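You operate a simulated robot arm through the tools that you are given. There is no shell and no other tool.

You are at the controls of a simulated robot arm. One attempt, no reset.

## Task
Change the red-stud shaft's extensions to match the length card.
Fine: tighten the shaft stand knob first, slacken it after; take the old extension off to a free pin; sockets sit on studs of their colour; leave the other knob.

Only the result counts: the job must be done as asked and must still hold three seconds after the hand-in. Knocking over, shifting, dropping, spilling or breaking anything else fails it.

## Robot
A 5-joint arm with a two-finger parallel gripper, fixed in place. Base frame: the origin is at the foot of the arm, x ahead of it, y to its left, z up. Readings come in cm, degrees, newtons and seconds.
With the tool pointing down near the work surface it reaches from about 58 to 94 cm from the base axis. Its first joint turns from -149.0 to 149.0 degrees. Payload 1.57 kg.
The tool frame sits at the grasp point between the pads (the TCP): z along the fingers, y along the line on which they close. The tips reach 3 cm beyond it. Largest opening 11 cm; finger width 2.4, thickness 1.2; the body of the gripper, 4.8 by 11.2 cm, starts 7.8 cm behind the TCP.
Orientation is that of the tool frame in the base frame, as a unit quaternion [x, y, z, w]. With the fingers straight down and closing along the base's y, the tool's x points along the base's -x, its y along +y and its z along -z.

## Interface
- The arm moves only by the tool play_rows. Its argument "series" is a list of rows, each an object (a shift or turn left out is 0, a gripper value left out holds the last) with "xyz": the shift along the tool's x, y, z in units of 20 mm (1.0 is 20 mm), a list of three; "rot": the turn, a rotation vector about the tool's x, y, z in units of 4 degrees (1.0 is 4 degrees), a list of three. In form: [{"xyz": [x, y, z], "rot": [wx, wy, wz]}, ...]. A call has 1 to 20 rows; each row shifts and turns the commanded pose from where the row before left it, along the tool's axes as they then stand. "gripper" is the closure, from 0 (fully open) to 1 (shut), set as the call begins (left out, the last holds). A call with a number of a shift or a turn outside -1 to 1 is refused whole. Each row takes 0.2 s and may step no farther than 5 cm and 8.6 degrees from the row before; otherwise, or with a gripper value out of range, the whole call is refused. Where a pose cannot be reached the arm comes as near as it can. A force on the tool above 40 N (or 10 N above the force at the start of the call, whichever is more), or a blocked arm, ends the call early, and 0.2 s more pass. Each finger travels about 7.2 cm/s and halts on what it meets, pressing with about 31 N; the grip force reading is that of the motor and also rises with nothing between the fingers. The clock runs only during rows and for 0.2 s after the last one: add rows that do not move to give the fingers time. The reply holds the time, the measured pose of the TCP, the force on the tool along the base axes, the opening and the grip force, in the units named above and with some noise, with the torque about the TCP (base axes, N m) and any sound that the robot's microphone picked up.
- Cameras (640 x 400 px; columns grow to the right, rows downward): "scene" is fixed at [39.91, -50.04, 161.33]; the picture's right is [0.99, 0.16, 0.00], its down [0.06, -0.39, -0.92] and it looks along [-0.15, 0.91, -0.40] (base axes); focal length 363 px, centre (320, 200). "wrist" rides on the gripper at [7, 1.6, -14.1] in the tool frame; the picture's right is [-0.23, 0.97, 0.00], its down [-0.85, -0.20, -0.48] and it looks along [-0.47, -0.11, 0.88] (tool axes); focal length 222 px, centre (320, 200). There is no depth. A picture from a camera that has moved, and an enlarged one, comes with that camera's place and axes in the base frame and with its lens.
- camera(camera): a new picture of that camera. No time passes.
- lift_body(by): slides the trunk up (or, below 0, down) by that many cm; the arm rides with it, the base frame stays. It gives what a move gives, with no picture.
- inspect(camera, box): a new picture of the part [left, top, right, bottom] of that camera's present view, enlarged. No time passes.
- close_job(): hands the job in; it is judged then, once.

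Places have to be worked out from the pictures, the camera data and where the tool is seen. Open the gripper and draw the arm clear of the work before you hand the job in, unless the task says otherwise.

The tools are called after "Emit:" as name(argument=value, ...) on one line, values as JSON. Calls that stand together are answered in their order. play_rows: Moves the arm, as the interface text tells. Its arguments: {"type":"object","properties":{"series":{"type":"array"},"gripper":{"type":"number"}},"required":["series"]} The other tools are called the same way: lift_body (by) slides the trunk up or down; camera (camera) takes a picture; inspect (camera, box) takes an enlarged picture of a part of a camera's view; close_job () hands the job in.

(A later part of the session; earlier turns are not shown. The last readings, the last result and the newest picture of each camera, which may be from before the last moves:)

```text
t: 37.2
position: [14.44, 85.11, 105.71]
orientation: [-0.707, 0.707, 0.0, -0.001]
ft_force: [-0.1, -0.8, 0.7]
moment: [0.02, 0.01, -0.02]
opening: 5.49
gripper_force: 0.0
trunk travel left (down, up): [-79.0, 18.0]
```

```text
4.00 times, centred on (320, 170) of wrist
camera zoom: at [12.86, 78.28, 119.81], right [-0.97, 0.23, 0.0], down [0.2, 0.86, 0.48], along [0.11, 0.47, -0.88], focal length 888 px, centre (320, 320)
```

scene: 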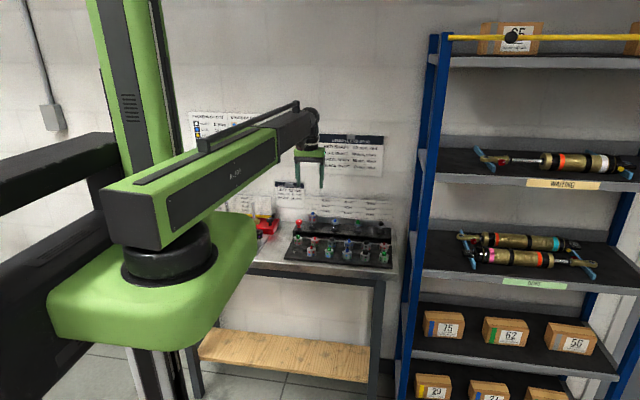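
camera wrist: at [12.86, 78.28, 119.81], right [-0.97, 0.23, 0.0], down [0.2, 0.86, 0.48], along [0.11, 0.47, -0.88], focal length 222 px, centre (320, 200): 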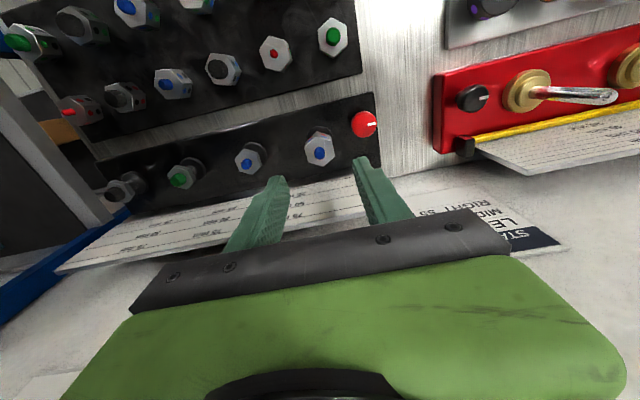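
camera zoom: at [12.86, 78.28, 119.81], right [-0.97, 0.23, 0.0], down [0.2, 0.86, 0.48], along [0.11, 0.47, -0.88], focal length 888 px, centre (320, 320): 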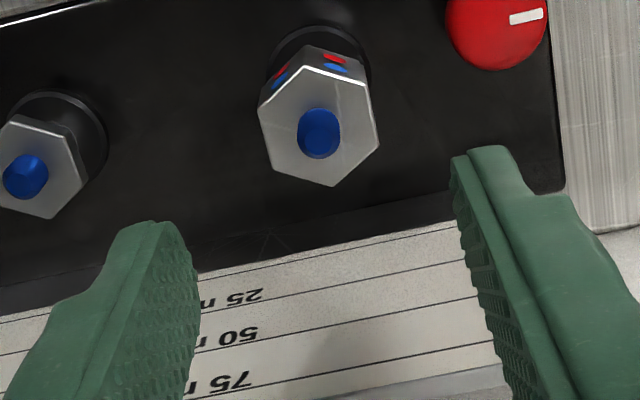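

The hex flats are within 0.5 degrees of the tool's closing line. I nudge to (14.55, 85.43) and lower to TCP z≈96.3, so only the extension is straddled and not the shaft flange below it.

Emit:
play_rows(series=[{"xyz": [-0.075, -0.045, 0]}, {}])

Emit:
lift_body(by=-9.3)

Emit:
inspect(camera="wrist", box=[240, 120, 400, 220])

Emit:
inspect(camera="scene", box=[275, 190, 355, 240])

```text
t: 37.8
position: [14.65, 85.45, 105.67]
orientation: [-0.707, 0.707, 0.0, 0.0]
ft_force: [-0.2, 0.0, 1.0]
moment: [0.01, -0.02, -0.01]
opening: 5.51
gripper_force: 0.0
trunk travel left (down, up): [-79.0, 18.0]
```

```text
t: 39.1
position: [14.5, 85.36, 96.38]
orientation: [0.707, -0.707, 0.0, -0.001]
ft_force: [0.2, -0.5, 0.4]
moment: [0.01, -0.02, -0.02]
opening: 5.5
gripper_force: 0.0
trunk travel left (down, up): [-69.7, 27.3]
```

```text
4.00 times, centred on (320, 170) of wrist
camera zoom: at [12.99, 78.51, 110.52], right [-0.97, 0.23, 0.0], down [0.2, 0.86, 0.48], along [0.11, 0.47, -0.88], focal length 888 px, centre (320, 320)
```

zoom: 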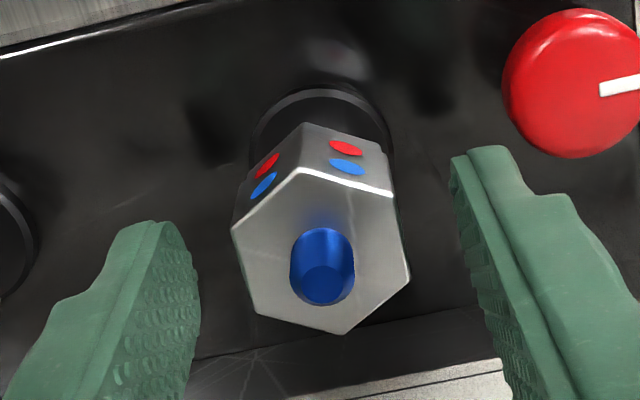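

```text
8.00 times, centred on (315, 215) of scene
camera zoom: at [39.91, -50.04, 161.33], right [0.99, 0.16, 0.0], down [0.06, -0.39, -0.92], along [-0.15, 0.91, -0.4], focal length 2906 px, centre (360, 80)
```

zoom: 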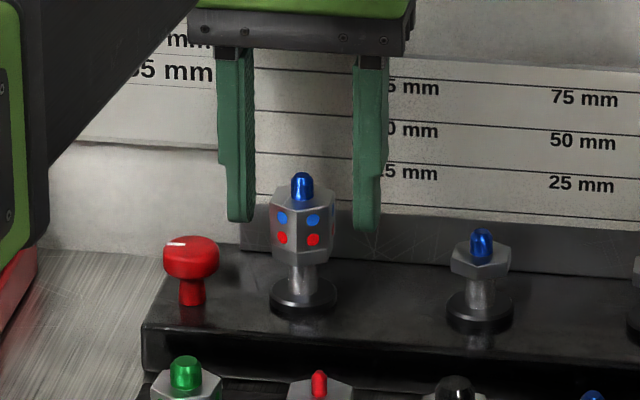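

The fingers straddle the extension with the tips about 0.7 cm above the flange. I close on it.

Emit:
play_rows(series=[{}, {}, {}, {}], gripper=1.0)

Emit:
inspect(camera="wrist", box=[240, 120, 400, 220])

```text
t: 40.1
position: [14.61, 85.36, 96.39]
orientation: [0.707, -0.707, -0.001, 0.0]
ft_force: [0.7, -0.9, 0.1]
moment: [-0.02, -0.05, 0.02]
opening: 3.14
gripper_force: 30.9
trunk travel left (down, up): [-69.7, 27.3]
```

```text
4.00 times, centred on (320, 170) of wrist
camera zoom: at [13.0, 78.52, 110.51], right [-0.97, 0.23, 0.0], down [0.2, 0.86, 0.48], along [0.11, 0.47, -0.88], focal length 888 px, centre (320, 320)
```

zoom: 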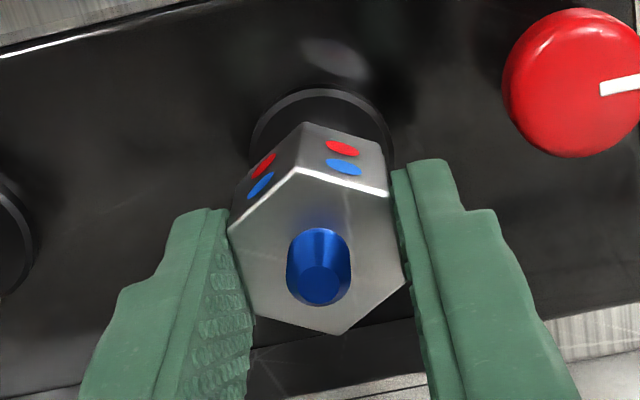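

The extension is gripped (3.14 cm across flats). I lift gently 2 cm first and check that it comes off the red stud cleanly.

Emit:
lift_body(by=2)

Emit:
inspect(camera="wrist", box=[240, 120, 400, 220])

Emit:
inspect(camera="scene", box=[275, 190, 355, 240])

```text
t: 40.8
position: [14.59, 85.48, 98.48]
orientation: [-0.707, 0.707, 0.0, 0.0]
ft_force: [0.2, -0.1, -1.1]
moment: [0.01, 0.02, 0.0]
opening: 3.17
gripper_force: 30.6
trunk travel left (down, up): [-71.7, 25.3]
```

```text
4.00 times, centred on (320, 170) of wrist
camera zoom: at [12.99, 78.54, 112.5], right [-0.97, 0.23, 0.0], down [0.2, 0.86, 0.48], along [0.11, 0.47, -0.88], focal length 888 px, centre (320, 320)
```

zoom: 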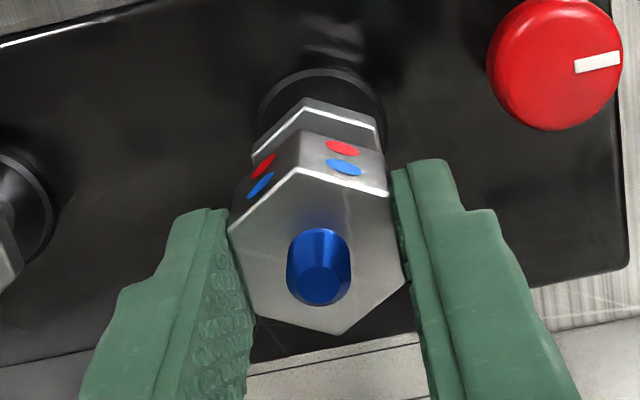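

```text
8.00 times, centred on (315, 215) of scene
camera zoom: at [39.91, -50.04, 161.33], right [0.99, 0.16, 0.0], down [0.06, -0.39, -0.92], along [-0.15, 0.91, -0.4], focal length 2906 px, centre (360, 80)
```

zoom: 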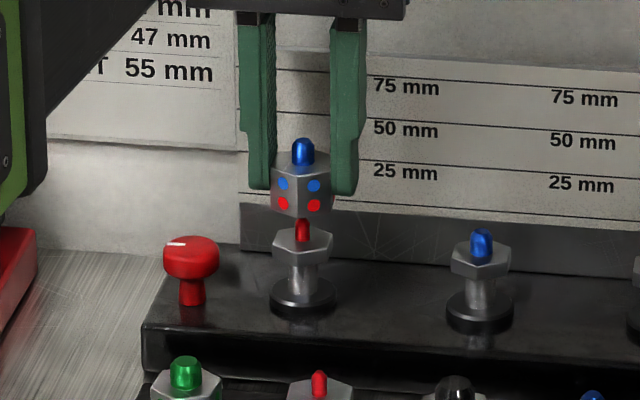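

It came off cleanly and the red stud is exposed. I raise clear and carry it above the free pin, which I judge to be at about (10.58, 67.46).

Emit:
lift_body(by=6)

Emit:
play_rows(series=[{"xyz": [0.9, 0.2, 0]}, {"xyz": [0.9, 0.2, 0]}, {"xyz": [0.9, 0.2, 0]}, {"xyz": [0.9, 0.2, 0]}, {"xyz": [0.9, 0.2, 0]}, {"xyz": [0.9, 0.2, 0]}, {"xyz": [0.9, 0.2, 0]}, {"xyz": [0.9, 0.2, 0]}, {"xyz": [0.9, 0.2, 0]}, {"xyz": [0.9, 0.2, 0]}, {}, {}])

Emit:
camera(camera="wrist")

Emit:
inspect(camera="wrist", box=[240, 80, 400, 180])

Emit:
inspect(camera="scene", box=[275, 200, 375, 265])

```text
t: 41.8
position: [14.55, 85.34, 104.37]
orientation: [0.708, -0.707, 0.0, 0.0]
ft_force: [1.1, 0.2, 0.1]
moment: [-0.03, 0.0, 0.02]
opening: 3.16
gripper_force: 30.7
trunk travel left (down, up): [-77.7, 19.3]
```

```text
t: 44.4
position: [10.58, 67.67, 104.38]
orientation: [0.707, -0.707, 0.0, -0.001]
ft_force: [-0.8, -0.5, -0.3]
moment: [0.01, 0.01, 0.02]
opening: 3.15
gripper_force: 30.9
trunk travel left (down, up): [-77.7, 19.3]
```

```text
taken
camera wrist: at [9.0, 60.73, 118.51], right [-0.97, 0.23, 0.0], down [0.2, 0.86, 0.48], along [0.11, 0.47, -0.88], focal length 222 px, centre (320, 200)
```

wrist: 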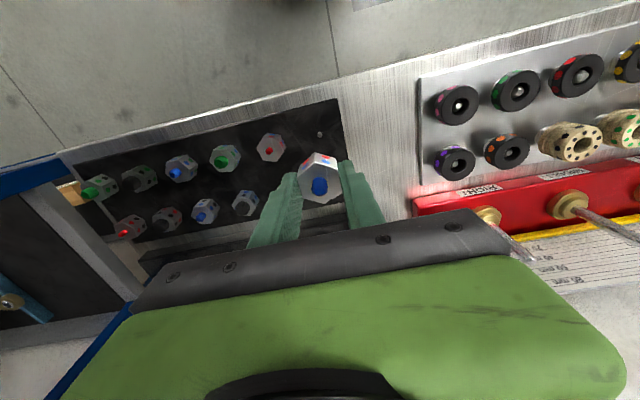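

```text
4.00 times, centred on (320, 130) of wrist
camera zoom: at [9.0, 60.73, 118.51], right [-0.97, 0.23, 0.0], down [0.2, 0.86, 0.48], along [0.11, 0.47, -0.88], focal length 888 px, centre (320, 480)
```

zoom: 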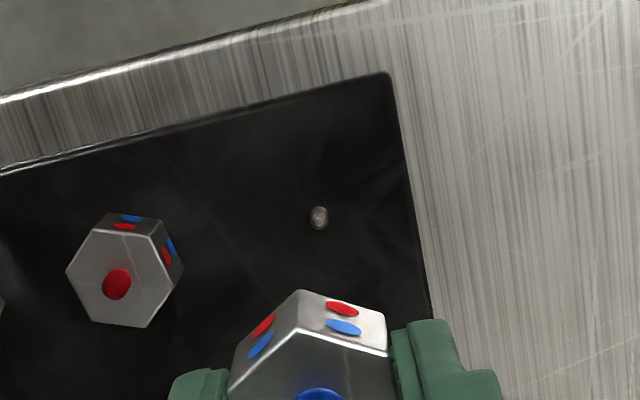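

```text
6.15 times, centred on (325, 232) of scene
camera zoom: at [39.91, -50.04, 161.33], right [0.99, 0.16, 0.0], down [0.06, -0.39, -0.92], along [-0.15, 0.91, -0.4], focal length 2235 px, centre (289, 0)
```

zoom: 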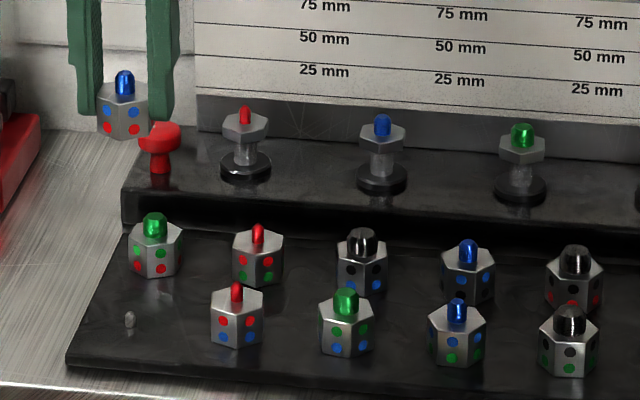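

The pin measures (10.60, 67.45) and the held socket axis sits about 0.8 mm toward -y of the tool axis. I shift y by -2.1 mm and lower until the socket is just above the pin.

Emit:
play_rows(series=[{"xyz": [0.105, 0, 0]}, {}])

Emit:
lift_body(by=-12)

Emit:
inspect(camera="wrist", box=[240, 120, 400, 220])

Emit:
inspect(camera="scene", box=[275, 215, 355, 265])

```text
t: 45.0
position: [10.52, 67.28, 104.4]
orientation: [0.708, -0.707, 0.001, 0.0]
ft_force: [0.3, -0.4, -0.3]
moment: [0.0, -0.01, -0.01]
opening: 3.17
gripper_force: 30.7
trunk travel left (down, up): [-77.7, 19.3]
```

```text
t: 46.5
position: [10.57, 67.29, 92.38]
orientation: [-0.707, 0.708, 0.001, 0.0]
ft_force: [-0.3, -0.2, -0.6]
moment: [-0.02, 0.01, 0.03]
opening: 3.17
gripper_force: 31.7
trunk travel left (down, up): [-65.7, 31.3]
```

```text
4.00 times, centred on (320, 170) of wrist
camera zoom: at [8.94, 60.43, 106.52], right [-0.97, 0.23, 0.0], down [0.2, 0.86, 0.48], along [0.11, 0.47, -0.88], focal length 888 px, centre (320, 320)
```

zoom: 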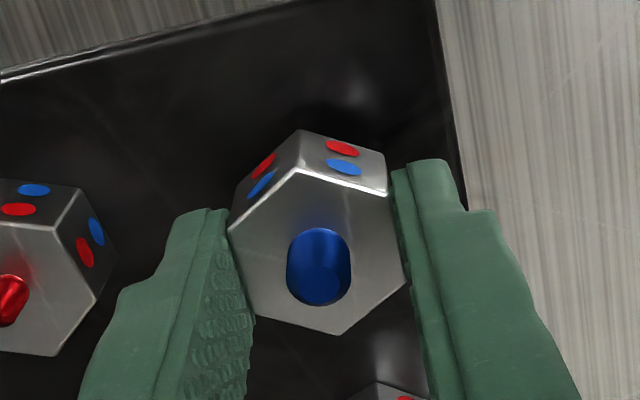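

```text
8.00 times, centred on (315, 240) of scene
camera zoom: at [39.91, -50.04, 161.33], right [0.99, 0.16, 0.0], down [0.06, -0.39, -0.92], along [-0.15, 0.91, -0.4], focal length 2906 px, centre (360, -120)
```

zoom: 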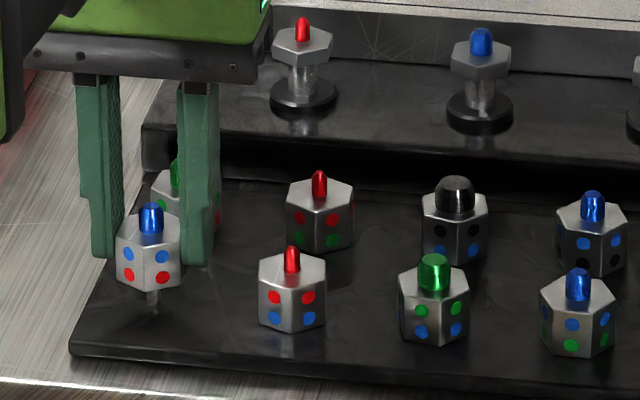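

The camera reading puts the tool axis at (10.54, 67.43), slightly past target. I correct by about +0.9 mm in y and recheck before lowering.

Emit:
play_rows(series=[{"xyz": [-0.045, -0.015, 0]}, {}, {}])

Emit:
inspect(camera="wrist", box=[280, 150, 360, 200])

Emit:
inspect(camera="scene", box=[275, 235, 315, 260])

```text
t: 47.2
position: [10.5, 67.43, 92.48]
orientation: [0.707, -0.707, 0.0, -0.001]
ft_force: [0.6, 0.4, -0.8]
moment: [0.01, -0.03, 0.0]
opening: 3.13
gripper_force: 30.5
trunk travel left (down, up): [-65.7, 31.3]
```

```text
8.00 times, centred on (320, 175) of wrist
camera zoom: at [8.93, 60.53, 106.51], right [-0.97, 0.23, 0.0], down [0.2, 0.86, 0.48], along [0.11, 0.47, -0.88], focal length 1777 px, centre (320, 400)
```

zoom: 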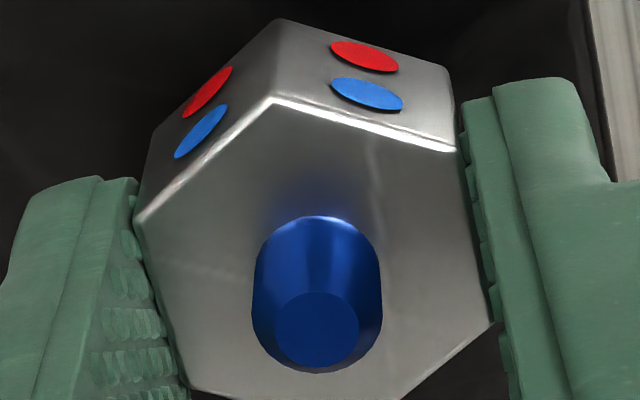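

```text
16.00 times, centred on (295, 248) of scene
camera zoom: at [39.91, -50.04, 161.33], right [0.99, 0.16, 0.0], down [0.06, -0.39, -0.92], along [-0.15, 0.91, -0.4], focal length 5812 px, centre (720, -560)
```

zoom: 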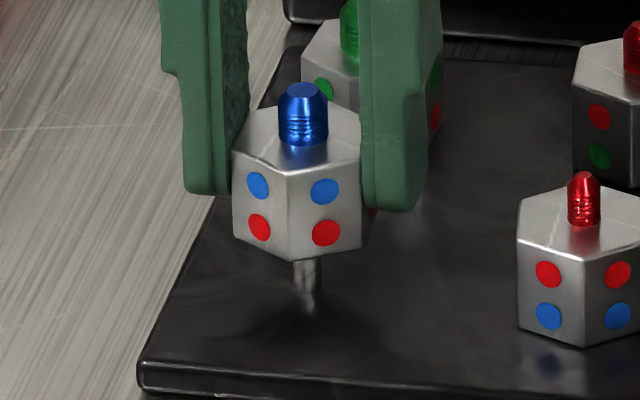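

Alignment agrees in both views to under 1 mm. I lower in small steps and watch the vertical force.

Emit:
lift_body(by=-1.2)

Emit:
lift_body(by=-0.4)

Emit:
inspect(camera="scene", box=[275, 235, 315, 260])

```text
t: 47.9
position: [10.59, 67.45, 91.27]
orientation: [-0.707, 0.707, 0.0, 0.0]
ft_force: [-0.7, 0.3, -0.6]
moment: [0.01, 0.03, 0.02]
opening: 3.16
gripper_force: 31.4
trunk travel left (down, up): [-64.5, 32.5]
```

```text
t: 48.4
position: [10.47, 67.45, 90.76]
orientation: [0.707, -0.707, -0.001, 0.0]
ft_force: [-0.4, -0.7, 0.1]
moment: [0.02, 0.02, -0.03]
opening: 3.13
gripper_force: 31.1
trunk travel left (down, up): [-64.1, 32.9]
```

```text
16.00 times, centred on (295, 248) of scene
camera zoom: at [39.91, -50.04, 161.33], right [0.99, 0.16, 0.0], down [0.06, -0.39, -0.92], along [-0.15, 0.91, -0.4], focal length 5812 px, centre (720, -560)
```

zoom: 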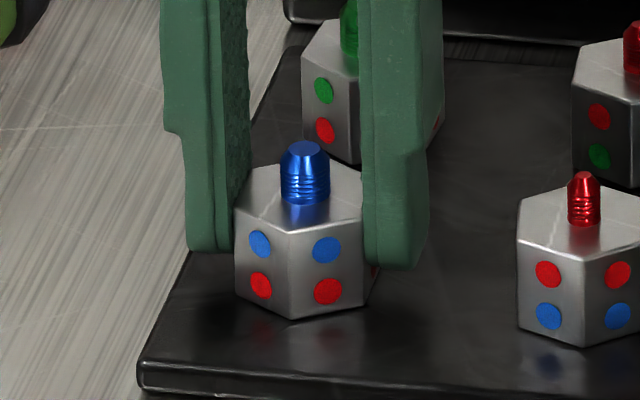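

The pin has entered the socket with no force. About 0.2 cm remains before it seats, so I lower in small steps until contact.

Emit:
lift_body(by=-0.2)

Emit:
lift_body(by=-0.15)

Emit:
inspect(camera="scene", box=[275, 235, 315, 260])

```text
t: 48.9
position: [10.52, 67.39, 90.79]
orientation: [0.707, -0.707, 0.0, 0.0]
ft_force: [0.9, 7.3, 26.1]
moment: [0.2, -0.04, -0.02]
opening: 3.16
gripper_force: 31.2
trunk travel left (down, up): [-63.9, 33.1]
```

```text
t: 49.4
position: [10.4, 67.39, 90.45]
orientation: [0.707, -0.707, 0.0, 0.0]
ft_force: [0.8, 4.2, 24.8]
moment: [0.07, 0.02, 0.01]
opening: 3.14
gripper_force: 31.5
trunk travel left (down, up): [-63.8, 33.2]
```

```text
16.00 times, centred on (295, 248) of scene
camera zoom: at [39.91, -50.04, 161.33], right [0.99, 0.16, 0.0], down [0.06, -0.39, -0.92], along [-0.15, 0.91, -0.4], focal length 5812 px, centre (720, -560)
```

zoom: 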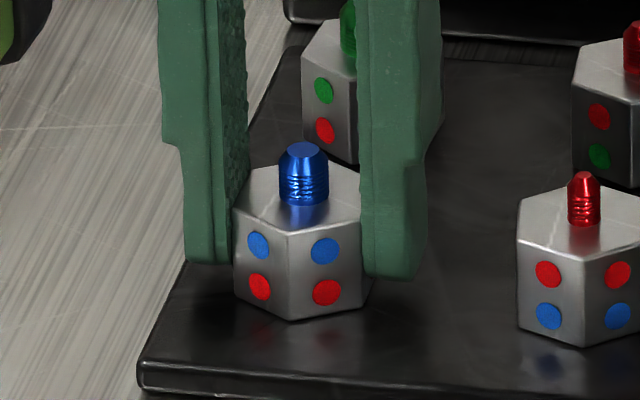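

The hex's bottom edge lines up with its neighbours, and the 25 N shows it is seated on the rack while the fingers slid slightly down it. I release and raise.

Emit:
play_rows(series=[{}, {}, {}], gripper=0.52)

Emit:
lift_body(by=3)

Emit:
lift_body(by=9)

Emit:
inspect(camera="scene", box=[275, 215, 355, 265])

Emit:
inspect(camera="wrist", box=[200, 80, 400, 205])

```text
t: 50.2
position: [10.44, 67.47, 90.48]
orientation: [0.707, -0.707, -0.001, 0.0]
ft_force: [-0.4, 0.0, 0.5]
moment: [-0.02, 0.0, 0.01]
opening: 5.28
gripper_force: 0.1
trunk travel left (down, up): [-63.8, 33.2]
```

```text
t: 51.0
position: [10.48, 67.39, 93.46]
orientation: [-0.707, 0.707, 0.0, -0.001]
ft_force: [-0.2, -1.3, -0.2]
moment: [-0.01, -0.03, -0.02]
opening: 5.28
gripper_force: 0.2
trunk travel left (down, up): [-66.8, 30.2]
```

```text
t: 52.2
position: [10.48, 67.52, 102.46]
orientation: [0.707, -0.707, 0.0, 0.0]
ft_force: [0.6, 0.4, 0.3]
moment: [-0.01, 0.01, -0.02]
opening: 5.28
gripper_force: 0.0
trunk travel left (down, up): [-75.8, 21.2]
```

```text
8.00 times, centred on (315, 240) of scene
camera zoom: at [39.91, -50.04, 161.33], right [0.99, 0.16, 0.0], down [0.06, -0.39, -0.92], along [-0.15, 0.91, -0.4], focal length 2906 px, centre (360, -120)
```

zoom: 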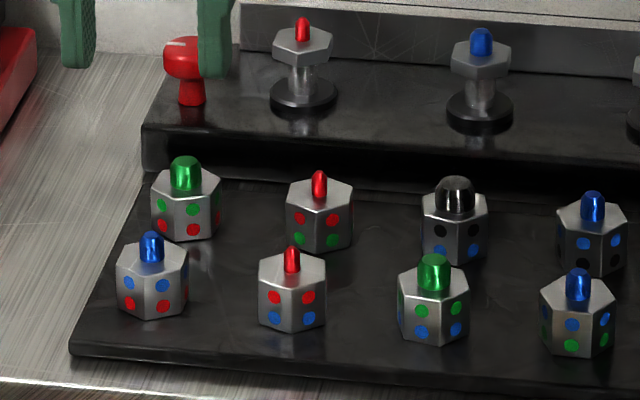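

```text
3.20 times, centred on (300, 142) of wrist
camera zoom: at [8.93, 60.54, 116.55], right [-0.97, 0.23, 0.0], down [0.2, 0.86, 0.48], along [0.11, 0.47, -0.88], focal length 711 px, centre (384, 384)
```

zoom: 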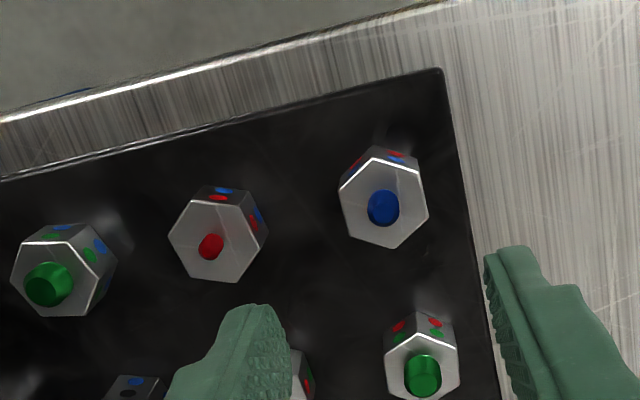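

The old extension sits on the former free pin. Before taking the new pair, B1 (red socket, green stud) and B2 (green socket, red stud), I check their dots and lengths against the others.

Emit:
inspect(camera="scene", box=[285, 228, 325, 258])

Emit:
inspect(camera="scene", box=[350, 235, 395, 270])

```text
13.33 times, centred on (305, 243) of scene
camera zoom: at [39.91, -50.04, 161.33], right [0.99, 0.16, 0.0], down [0.06, -0.39, -0.92], along [-0.15, 0.91, -0.4], focal length 4843 px, centre (520, -373)
```

zoom: 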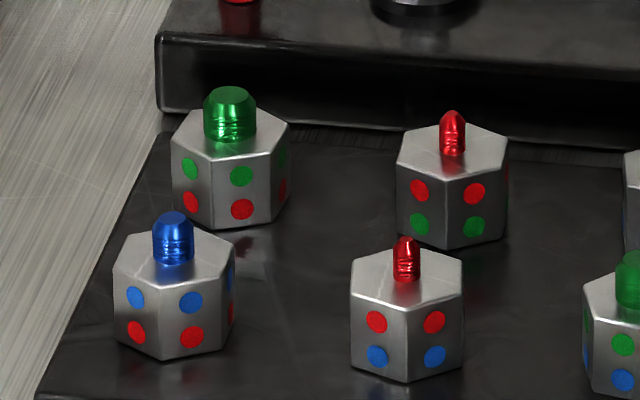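

```text
11.43 times, centred on (372, 252) of scene
camera zoom: at [39.91, -50.04, 161.33], right [0.99, 0.16, 0.0], down [0.06, -0.39, -0.92], along [-0.15, 0.91, -0.4], focal length 4151 px, centre (-280, -400)
```

zoom: 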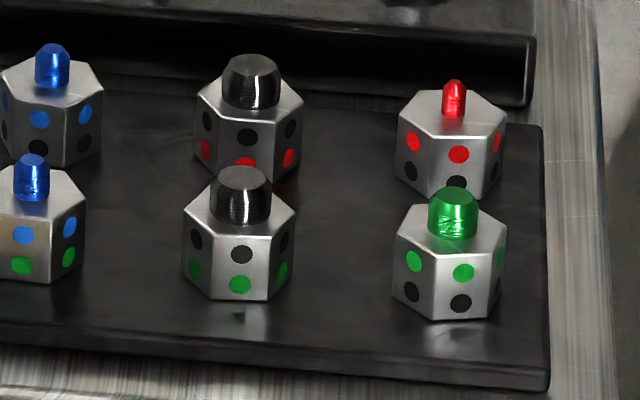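

All extensions look equal in length (25 mm). I move above B1 at about (10.56, 74.75).

Emit:
play_rows(series=[{"xyz": [-0.9, 0, 0]}, {"xyz": [-0.9, 0, 0]}, {"xyz": [-0.9, 0, 0]}, {"xyz": [-0.9, 0, 0]}, {}, {}])

Emit:
inspect(camera="wrist", box=[240, 100, 400, 200])

```text
t: 53.6
position: [10.41, 74.43, 102.53]
orientation: [0.707, -0.707, 0.0, -0.001]
ft_force: [-0.3, -0.1, 0.0]
moment: [0.03, -0.02, 0.01]
opening: 5.26
gripper_force: 0.2
trunk travel left (down, up): [-75.8, 21.2]
```

```text
4.00 times, centred on (320, 150) of wrist
camera zoom: at [8.8, 67.64, 116.56], right [-0.97, 0.23, 0.0], down [0.2, 0.86, 0.48], along [0.11, 0.47, -0.88], focal length 888 px, centre (320, 400)
```

zoom: 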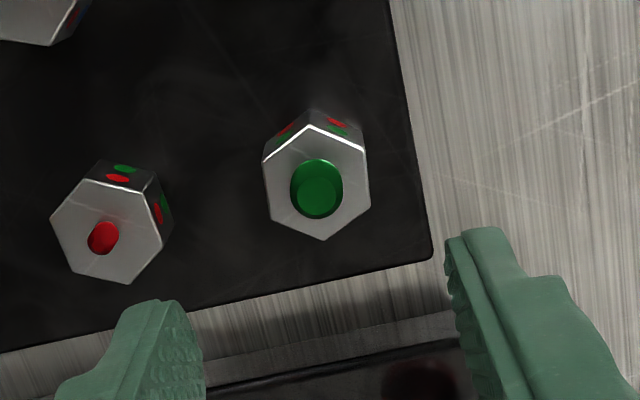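

B1 measures about (10.58, 74.87) with its hex turned 7.3 degrees clockwise. I shift, turn the tool to match, and lower partway to verify.

Emit:
play_rows(series=[{"xyz": [-0.115, -0.09, 0]}, {"rot": [0, 0, 1]}, {"rot": [0, 0, 0.84]}, {}, {}])

Emit:
lift_body(by=-8)

Emit:
inspect(camera="wrist", box=[240, 120, 400, 220])

Emit:
inspect(camera="scene", box=[275, 215, 355, 265])

```text
t: 54.8
position: [10.59, 74.9, 102.54]
orientation: [-0.659, 0.752, 0.0, 0.0]
ft_force: [-0.2, 0.5, 0.8]
moment: [0.01, 0.01, 0.01]
opening: 5.29
gripper_force: 0.1
trunk travel left (down, up): [-75.8, 21.2]
```

```text
t: 56.0
position: [10.65, 74.82, 94.5]
orientation: [-0.661, 0.751, 0.0, 0.0]
ft_force: [0.2, 0.4, 0.2]
moment: [-0.02, 0.03, -0.01]
opening: 5.28
gripper_force: 0.0
trunk travel left (down, up): [-67.8, 29.2]
```

```text
4.00 times, centred on (320, 170) of wrist
camera zoom: at [8.2, 68.17, 108.57], right [-0.94, 0.35, 0.0], down [0.31, 0.82, 0.48], along [0.17, 0.45, -0.88], focal length 888 px, centre (320, 320)
```

zoom: 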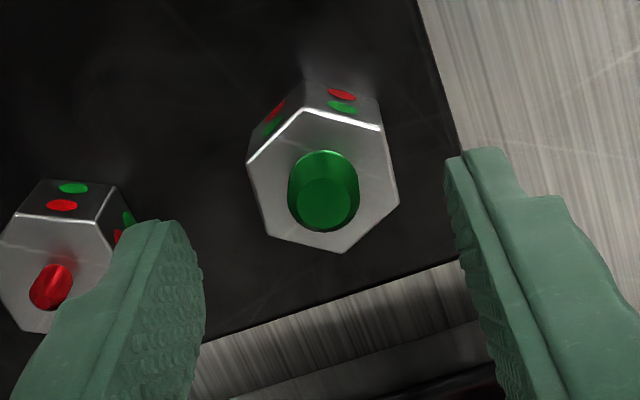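

```text
8.00 times, centred on (315, 240) of scene
camera zoom: at [39.91, -50.04, 161.33], right [0.99, 0.16, 0.0], down [0.06, -0.39, -0.92], along [-0.15, 0.91, -0.4], focal length 2906 px, centre (360, -120)
```

zoom: 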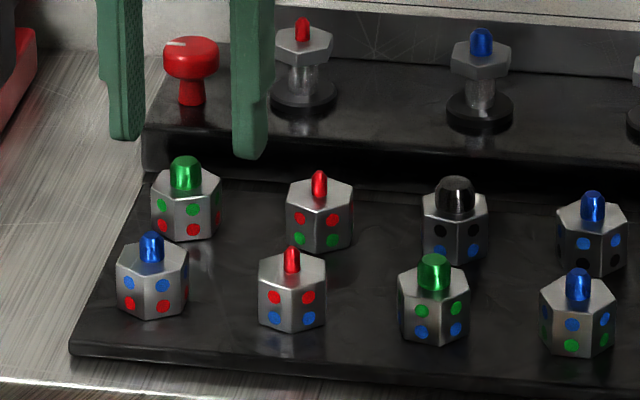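

Good alignment in angle; the hex is about 1 mm toward tool +x. I nudge and lower to the same grip height as before (TCP z≈90.85).

Emit:
play_rows(series=[{"xyz": [0.03, 0, 0]}, {}])

Emit:
lift_body(by=-3.6)

Emit:
inspect(camera="wrist", box=[240, 120, 400, 220])

Emit:
inspect(camera="scene", box=[275, 215, 355, 265])

```text
t: 56.6
position: [10.6, 74.74, 94.44]
orientation: [-0.66, 0.751, 0.0, 0.0]
ft_force: [0.0, 0.3, -0.1]
moment: [-0.06, -0.03, 0.03]
opening: 5.26
gripper_force: 0.1
trunk travel left (down, up): [-67.8, 29.2]
```

```text
t: 57.4
position: [10.69, 74.77, 90.96]
orientation: [-0.66, 0.751, 0.0, 0.0]
ft_force: [-0.3, 1.0, 0.2]
moment: [0.0, 0.01, 0.02]
opening: 5.28
gripper_force: 0.0
trunk travel left (down, up): [-64.2, 32.8]
```

```text
4.00 times, centred on (320, 170) of wrist
camera zoom: at [8.19, 68.14, 104.96], right [-0.94, 0.35, 0.0], down [0.31, 0.82, 0.48], along [0.17, 0.45, -0.88], focal length 888 px, centre (320, 320)
```

zoom: 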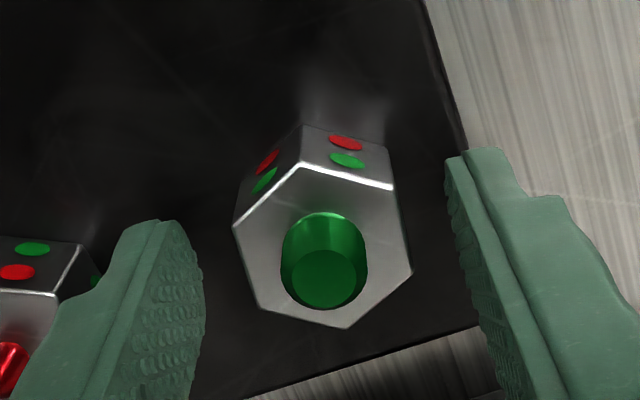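

```text
8.00 times, centred on (315, 240) of scene
camera zoom: at [39.91, -50.04, 161.33], right [0.99, 0.16, 0.0], down [0.06, -0.39, -0.92], along [-0.15, 0.91, -0.4], focal length 2906 px, centre (360, -120)
```

zoom: 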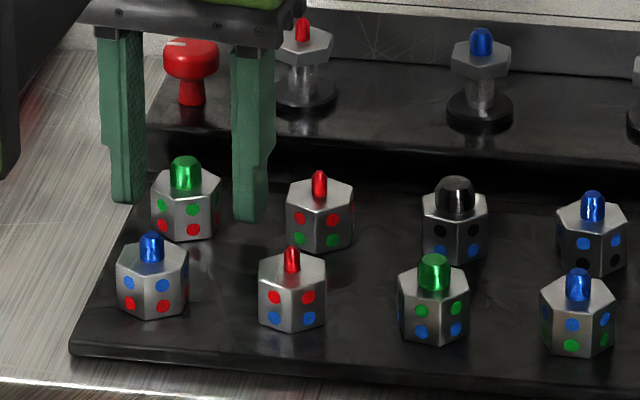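

It matches the previous grip view within a few pixels. I close on B1.

Emit:
play_rows(series=[{}, {}, {}, {}], gripper=1.0)

Emit:
inspect(camera="wrist", box=[240, 120, 400, 220])

```text
t: 58.4
position: [10.71, 74.8, 90.74]
orientation: [-0.659, 0.752, 0.001, 0.0]
ft_force: [-0.3, 0.1, 1.6]
moment: [-0.05, -0.01, -0.04]
opening: 3.15
gripper_force: 30.7
trunk travel left (down, up): [-64.2, 32.8]
```

```text
4.00 times, centred on (320, 170) of wrist
camera zoom: at [8.19, 68.14, 104.97], right [-0.94, 0.35, 0.0], down [0.31, 0.82, 0.48], along [0.17, 0.45, -0.88], focal length 888 px, centre (320, 320)
```

zoom: 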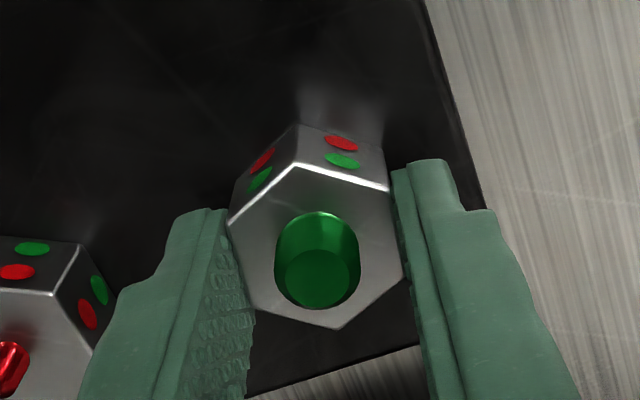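

B1 is gripped squarely (3.15 cm). I lift it off its pin.

Emit:
lift_body(by=2)

Emit:
inspect(camera="scene", box=[275, 215, 355, 265])

Emit:
lift_body(by=11)

```text
t: 59.0
position: [10.58, 74.78, 92.95]
orientation: [-0.66, 0.751, 0.0, 0.0]
ft_force: [0.5, -0.1, -1.3]
moment: [-0.01, -0.01, 0.04]
opening: 3.19
gripper_force: 31.0
trunk travel left (down, up): [-66.2, 30.8]
```

```text
8.00 times, centred on (315, 240) of scene
camera zoom: at [39.91, -50.04, 161.33], right [0.99, 0.16, 0.0], down [0.06, -0.39, -0.92], along [-0.15, 0.91, -0.4], focal length 2906 px, centre (360, -120)
```

zoom: 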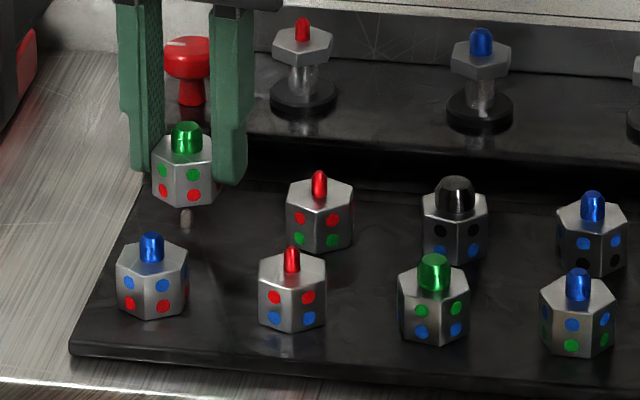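

```text
t: 60.5
position: [10.61, 74.84, 103.81]
orientation: [-0.66, 0.751, 0.0, 0.001]
ft_force: [-0.4, 0.0, -0.5]
moment: [0.0, -0.02, 0.02]
opening: 3.12
gripper_force: 30.9
trunk travel left (down, up): [-77.2, 19.8]
```

It lifted off its pin. I turn back to θ=0 and carry it above shaft 1, then look at the red stud from there.

Emit:
play_rows(series=[{"rot": [0, 0, -1]}, {"rot": [0, 0, -0.84]}, {"xyz": [-0.892, -0.3275, 0]}, {"xyz": [-0.892, -0.3275, 0]}, {"xyz": [-0.892, -0.3275, 0]}, {"xyz": [-0.892, -0.3275, 0]}, {"xyz": [-0.892, -0.3275, 0]}, {"xyz": [-0.892, -0.3275, 0]}, {}, {}])

Emit:
inspect(camera="wrist", box=[240, 110, 400, 210])

Emit:
inspect(camera="scene", box=[275, 190, 355, 240])

```text
t: 62.7
position: [14.66, 85.38, 103.93]
orientation: [-0.707, 0.708, -0.001, 0.0]
ft_force: [-0.1, -0.1, -1.4]
moment: [-0.03, -0.01, 0.0]
opening: 3.17
gripper_force: 30.8
trunk travel left (down, up): [-77.2, 19.8]
```

```text
4.00 times, centred on (320, 160) of wrist
camera zoom: at [13.13, 78.47, 117.95], right [-0.97, 0.23, 0.0], down [0.2, 0.86, 0.48], along [0.11, 0.47, -0.88], focal length 888 px, centre (320, 360)
```

zoom: 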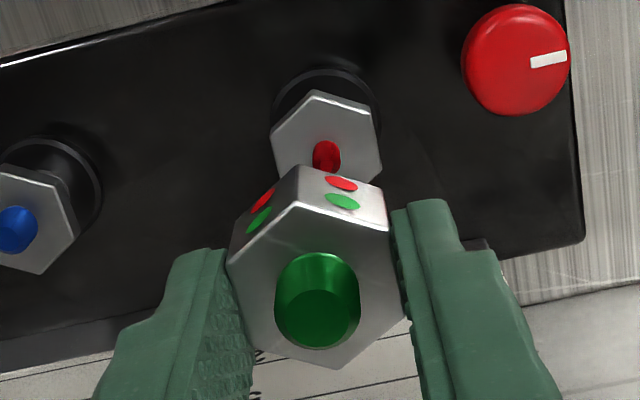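

```text
8.00 times, centred on (315, 215) of scene
camera zoom: at [39.91, -50.04, 161.33], right [0.99, 0.16, 0.0], down [0.06, -0.39, -0.92], along [-0.15, 0.91, -0.4], focal length 2906 px, centre (360, 80)
```

zoom: 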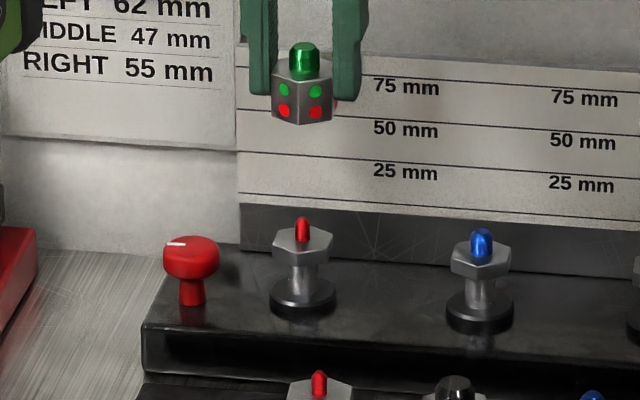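

The reference from the old extension's grip puts the target tool axis at about (14.53, 85.57), while the tool is at (14.73, 85.47). I correct and lower 5 cm to just above the red stud.

Emit:
play_rows(series=[{"xyz": [-0.05, 0.1, 0]}, {}, {}])

Emit:
lift_body(by=-5)

Emit:
inspect(camera="wrist", box=[240, 110, 400, 210])

Emit:
inspect(camera="scene", box=[290, 200, 330, 235])

```text
t: 63.5
position: [14.45, 85.53, 103.81]
orientation: [-0.707, 0.707, 0.0, 0.0]
ft_force: [-0.4, 0.2, -0.3]
moment: [0.0, 0.01, 0.0]
opening: 3.15
gripper_force: 30.7
trunk travel left (down, up): [-77.2, 19.8]
```

```text
t: 64.4
position: [14.35, 85.48, 98.94]
orientation: [-0.707, 0.707, 0.0, 0.0]
ft_force: [-1.2, 1.2, -0.2]
moment: [0.05, 0.01, 0.0]
opening: 3.14
gripper_force: 30.9
trunk travel left (down, up): [-72.2, 24.8]
```

```text
4.00 times, centred on (320, 160) of wrist
camera zoom: at [12.87, 78.59, 112.97], right [-0.97, 0.23, 0.0], down [0.2, 0.86, 0.48], along [0.11, 0.47, -0.88], focal length 888 px, centre (320, 360)
```

zoom: 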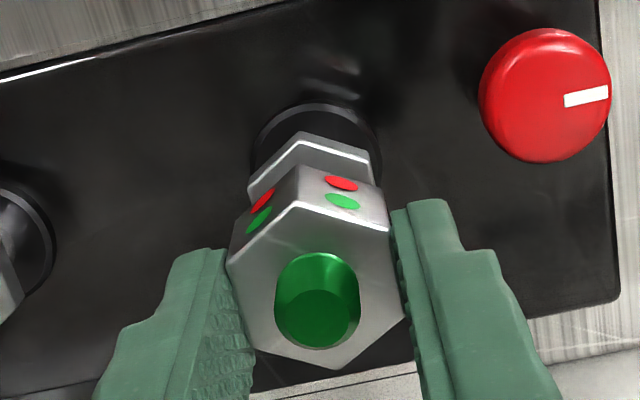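

```text
11.43 times, centred on (310, 218) of scene
camera zoom: at [39.91, -50.04, 161.33], right [0.99, 0.16, 0.0], down [0.06, -0.39, -0.92], along [-0.15, 0.91, -0.4], focal length 4151 px, centre (434, 0)
```

zoom: 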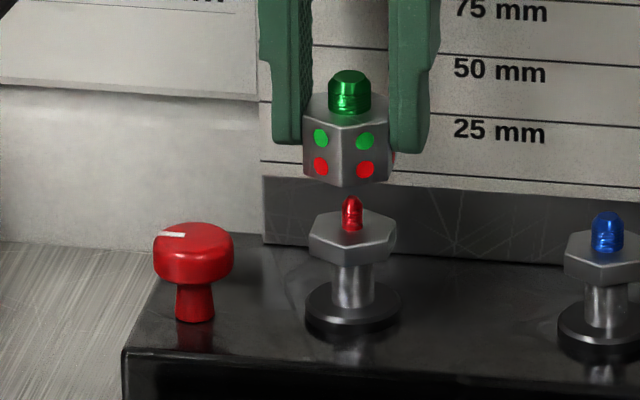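

The scene view shows the red stud about 0.5 mm to +x of the socket axis. I correct that and lower in small steps, watching forces.

Emit:
play_rows(series=[{"xyz": [0, -0.03, 0]}, {}, {}])

Emit:
lift_body(by=-0.9)

Emit:
inspect(camera="wrist", box=[280, 130, 360, 180])

Emit:
inspect(camera="scene", box=[305, 200, 325, 230])

```text
t: 65.2
position: [14.51, 85.47, 98.79]
orientation: [-0.707, 0.707, 0.0, 0.0]
ft_force: [0.0, 0.0, -0.9]
moment: [-0.01, 0.0, -0.01]
opening: 3.14
gripper_force: 31.0
trunk travel left (down, up): [-72.2, 24.8]
```

```text
t: 65.8
position: [14.51, 85.5, 97.98]
orientation: [0.707, -0.707, 0.0, 0.0]
ft_force: [0.1, 0.4, -0.3]
moment: [0.01, 0.03, -0.01]
opening: 3.16
gripper_force: 31.2
trunk travel left (down, up): [-71.3, 25.7]
```

```text
8.00 times, centred on (320, 155) of wrist
camera zoom: at [12.94, 78.53, 112.06], right [-0.97, 0.23, 0.0], down [0.2, 0.86, 0.48], along [0.11, 0.47, -0.88], focal length 1777 px, centre (320, 560)
```

zoom: 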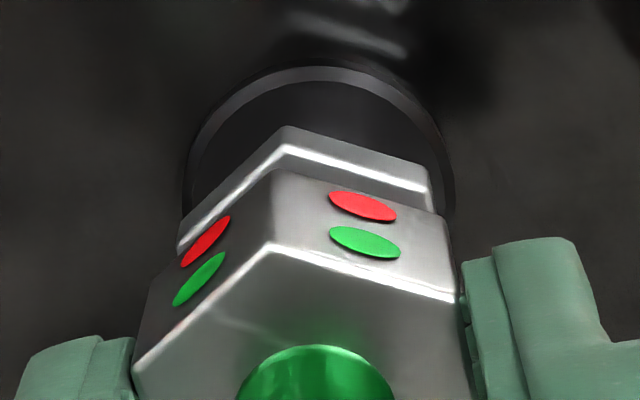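

```text
13.33 times, centred on (315, 215) of scene
camera zoom: at [39.91, -50.04, 161.33], right [0.99, 0.16, 0.0], down [0.06, -0.39, -0.92], along [-0.15, 0.91, -0.4], focal length 4843 px, centre (387, 0)
```

zoom: 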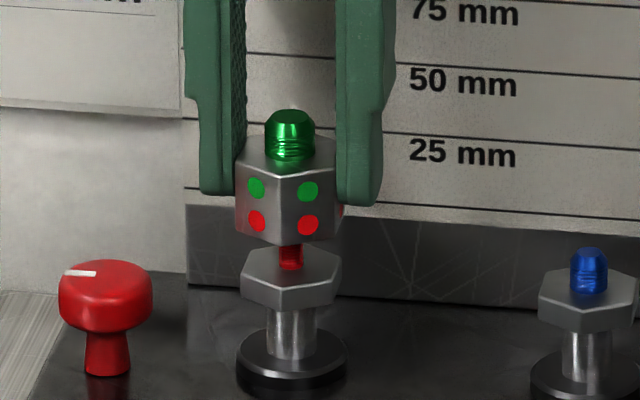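

I take the same 4x window as the reference view, when the old extension was just lifted off, to compare fore-aft alignment.

Emit:
lift_body(by=0.5)

Emit:
inspect(camera="wrist", box=[240, 120, 400, 220])

Emit:
inspect(camera="wrist", box=[290, 135, 350, 172])

```text
t: 66.3
position: [14.57, 85.47, 98.49]
orientation: [-0.707, 0.707, 0.0, -0.001]
ft_force: [-0.4, 0.1, -0.6]
moment: [-0.03, -0.02, 0.0]
opening: 3.13
gripper_force: 31.0
trunk travel left (down, up): [-71.8, 25.2]
```

```text
4.00 times, centred on (320, 170) of wrist
camera zoom: at [12.94, 78.55, 112.55], right [-0.97, 0.23, 0.0], down [0.2, 0.86, 0.48], along [0.11, 0.47, -0.88], focal length 888 px, centre (320, 320)
```

zoom: 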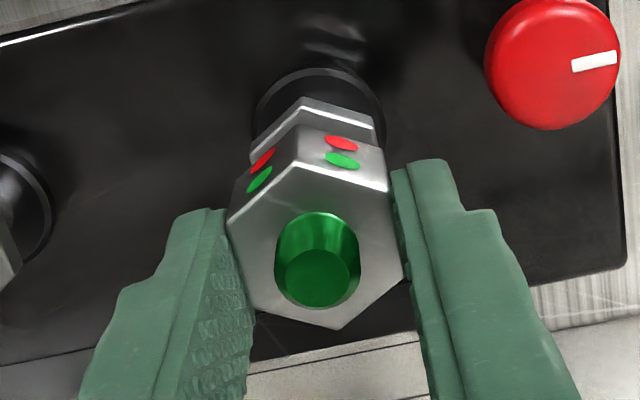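

```text
10.67 times, centred on (320, 154) of wrist
camera zoom: at [12.94, 78.55, 112.55], right [-0.97, 0.23, 0.0], down [0.2, 0.86, 0.48], along [0.11, 0.47, -0.88], focal length 2369 px, centre (320, 696)
```

zoom: 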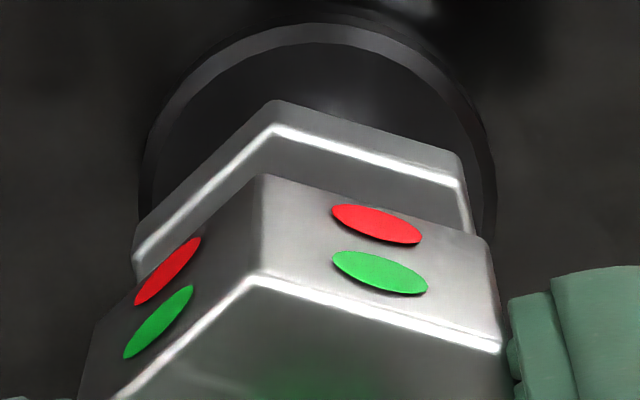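

The stand sits at the same place in the view as in the reference; the held hex is only about 0.5 mm toward -y. I correct y by +0.5 mm and lower in steps.

Emit:
play_rows(series=[{"xyz": [-0.025, 0, 0]}, {}])

Emit:
lift_body(by=-0.8)

Emit:
lift_body(by=-0.2)

```text
t: 66.9
position: [14.65, 85.55, 98.55]
orientation: [-0.707, 0.708, 0.0, 0.0]
ft_force: [-0.5, -0.6, -1.4]
moment: [0.0, 0.02, 0.01]
opening: 3.15
gripper_force: 31.5
trunk travel left (down, up): [-71.8, 25.2]
```

```text
t: 67.5
position: [14.61, 85.51, 97.62]
orientation: [0.708, -0.706, 0.0, 0.0]
ft_force: [-0.5, -0.9, -0.3]
moment: [-0.01, -0.02, 0.01]
opening: 3.17
gripper_force: 30.9
trunk travel left (down, up): [-71.0, 26.0]
```

```text
t: 68.0
position: [14.63, 85.47, 97.54]
orientation: [-0.707, 0.708, 0.0, 0.0]
ft_force: [-0.8, 0.5, 0.5]
moment: [-0.01, 0.01, 0.03]
opening: 3.12
gripper_force: 30.3
trunk travel left (down, up): [-70.8, 26.2]
```

No contact force so far with the stud entering the socket. I continue lowering.

Emit:
lift_body(by=-0.3)

Emit:
lift_body(by=-0.3)

Emit:
inspect(camera="scene", box=[305, 200, 325, 230])

Emit:
inspect(camera="wrist", box=[240, 120, 400, 220])

```text
t: 68.5
position: [14.52, 85.57, 97.13]
orientation: [0.707, -0.707, 0.0, 0.0]
ft_force: [-0.2, 0.3, -1.1]
moment: [0.01, 0.01, -0.01]
opening: 3.18
gripper_force: 30.8
trunk travel left (down, up): [-70.5, 26.5]
```

```text
t: 69.0
position: [14.62, 85.38, 96.82]
orientation: [0.708, -0.707, -0.001, -0.001]
ft_force: [-0.1, 0.4, -0.2]
moment: [0.01, 0.0, -0.02]
opening: 3.15
gripper_force: 30.9
trunk travel left (down, up): [-70.2, 26.8]
```

```text
13.33 times, centred on (315, 215) of scene
camera zoom: at [39.91, -50.04, 161.33], right [0.99, 0.16, 0.0], down [0.06, -0.39, -0.92], along [-0.15, 0.91, -0.4], focal length 4843 px, centre (387, 0)
```

zoom: 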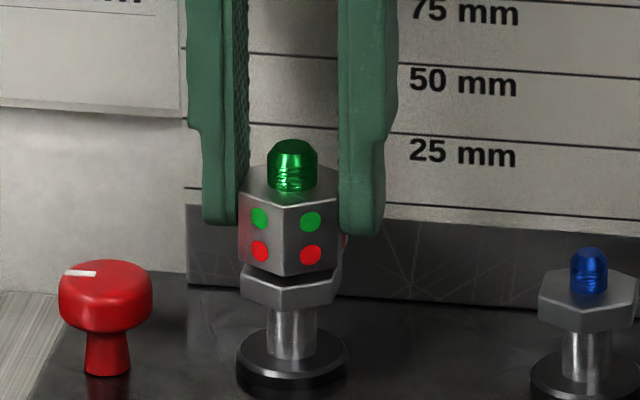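

```text
4.00 times, centred on (320, 170) of wrist
camera zoom: at [12.99, 78.66, 110.96], right [-0.97, 0.23, 0.0], down [0.2, 0.86, 0.48], along [0.11, 0.47, -0.88], focal length 888 px, centre (320, 320)
```

zoom: 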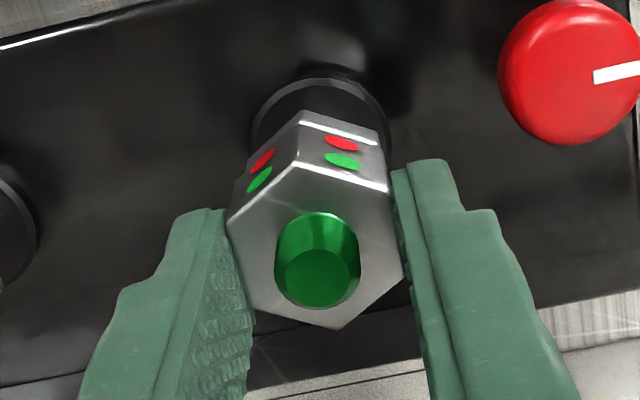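

The stud is inside the socket with about 0.3 cm left. I lower until contact.

Emit:
lift_body(by=-0.2)

Emit:
lift_body(by=-0.12)

Emit:
inspect(camera="scene", box=[305, 200, 325, 230])

```text
t: 69.6
position: [14.54, 85.62, 96.63]
orientation: [-0.707, 0.707, 0.0, -0.001]
ft_force: [-0.1, 0.1, -1.4]
moment: [-0.04, -0.02, 0.0]
opening: 3.15
gripper_force: 30.9
trunk travel left (down, up): [-70.0, 27.0]
```

```text
t: 70.1
position: [14.45, 85.57, 96.37]
orientation: [-0.707, 0.707, 0.0, 0.0]
ft_force: [0.8, 0.0, -0.5]
moment: [-0.01, 0.02, 0.0]
opening: 3.12
gripper_force: 31.4
trunk travel left (down, up): [-69.9, 27.1]
```

```text
13.33 times, centred on (315, 215) of scene
camera zoom: at [39.91, -50.04, 161.33], right [0.99, 0.16, 0.0], down [0.06, -0.39, -0.92], along [-0.15, 0.91, -0.4], focal length 4843 px, centre (387, 0)
```

zoom: 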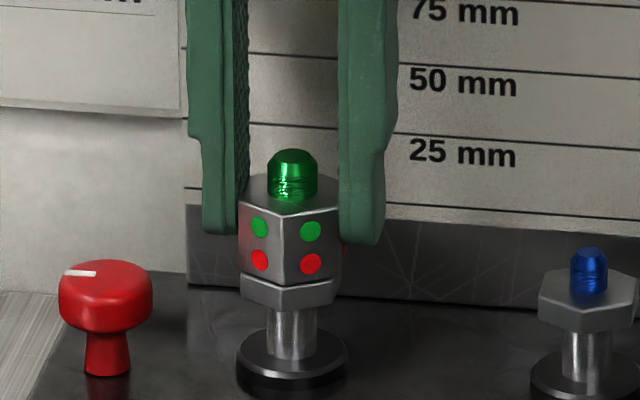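

It is almost flush. I lower 0.1 cm at a time until it bears on the flange.

Emit:
lift_body(by=-0.1)

Emit:
lift_body(by=-0.1)

```text
t: 70.6
position: [14.61, 85.5, 96.3]
orientation: [0.707, -0.707, 0.0, 0.0]
ft_force: [0.3, 1.1, 5.2]
moment: [-0.04, 0.0, -0.01]
opening: 3.17
gripper_force: 31.2
trunk travel left (down, up): [-69.8, 27.2]
```

```text
t: 71.1
position: [14.43, 85.43, 96.44]
orientation: [0.707, -0.707, -0.001, -0.001]
ft_force: [1.0, 7.7, 20.6]
moment: [0.04, 0.0, 0.02]
opening: 3.14
gripper_force: 30.8
trunk travel left (down, up): [-69.7, 27.3]
```

It is seated: 20 N vertical. I release and raise.

Emit:
play_rows(series=[{}, {}, {}], gripper=0.52)

Emit:
inspect(camera="wrist", box=[240, 120, 400, 220])

Emit:
lift_body(by=3)

Emit:
lift_body(by=6)

Emit:
inspect(camera="scene", box=[285, 200, 345, 240])

```text
t: 71.9
position: [14.52, 85.45, 96.31]
orientation: [-0.707, 0.707, 0.0, 0.0]
ft_force: [0.0, 0.5, 0.3]
moment: [-0.02, 0.01, 0.0]
opening: 5.26
gripper_force: 0.0
trunk travel left (down, up): [-69.7, 27.3]
```

```text
4.00 times, centred on (320, 170) of wrist
camera zoom: at [12.99, 78.66, 110.44], right [-0.97, 0.23, 0.0], down [0.2, 0.86, 0.48], along [0.11, 0.47, -0.88], focal length 888 px, centre (320, 320)
```

zoom: 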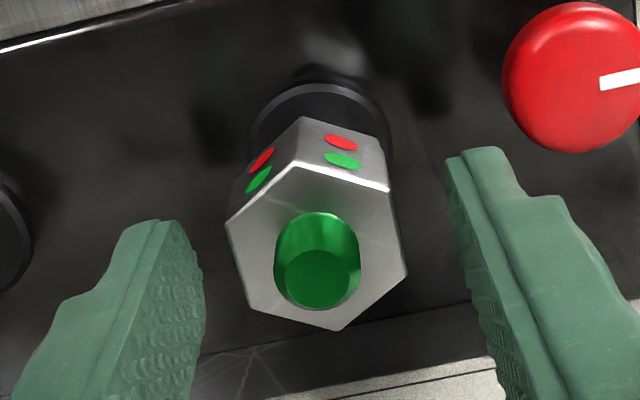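

```text
t: 72.6
position: [14.54, 85.56, 99.31]
orientation: [-0.707, 0.707, 0.0, -0.001]
ft_force: [0.1, -0.1, -1.1]
moment: [0.01, -0.01, 0.0]
opening: 5.28
gripper_force: 0.0
trunk travel left (down, up): [-72.7, 24.3]
```

```text
t: 73.6
position: [14.62, 85.56, 105.3]
orientation: [-0.707, 0.708, -0.001, -0.001]
ft_force: [-0.2, 0.9, -0.6]
moment: [0.0, 0.0, -0.01]
opening: 5.28
gripper_force: 0.0
trunk travel left (down, up): [-78.7, 18.3]
```

```text
10.00 times, centred on (315, 220) of scene
camera zoom: at [39.91, -50.04, 161.33], right [0.99, 0.16, 0.0], down [0.06, -0.39, -0.92], along [-0.15, 0.91, -0.4], focal length 3632 px, centre (370, 0)
```

zoom: 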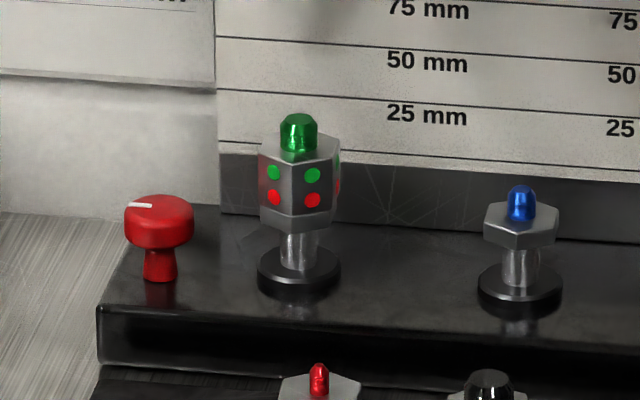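

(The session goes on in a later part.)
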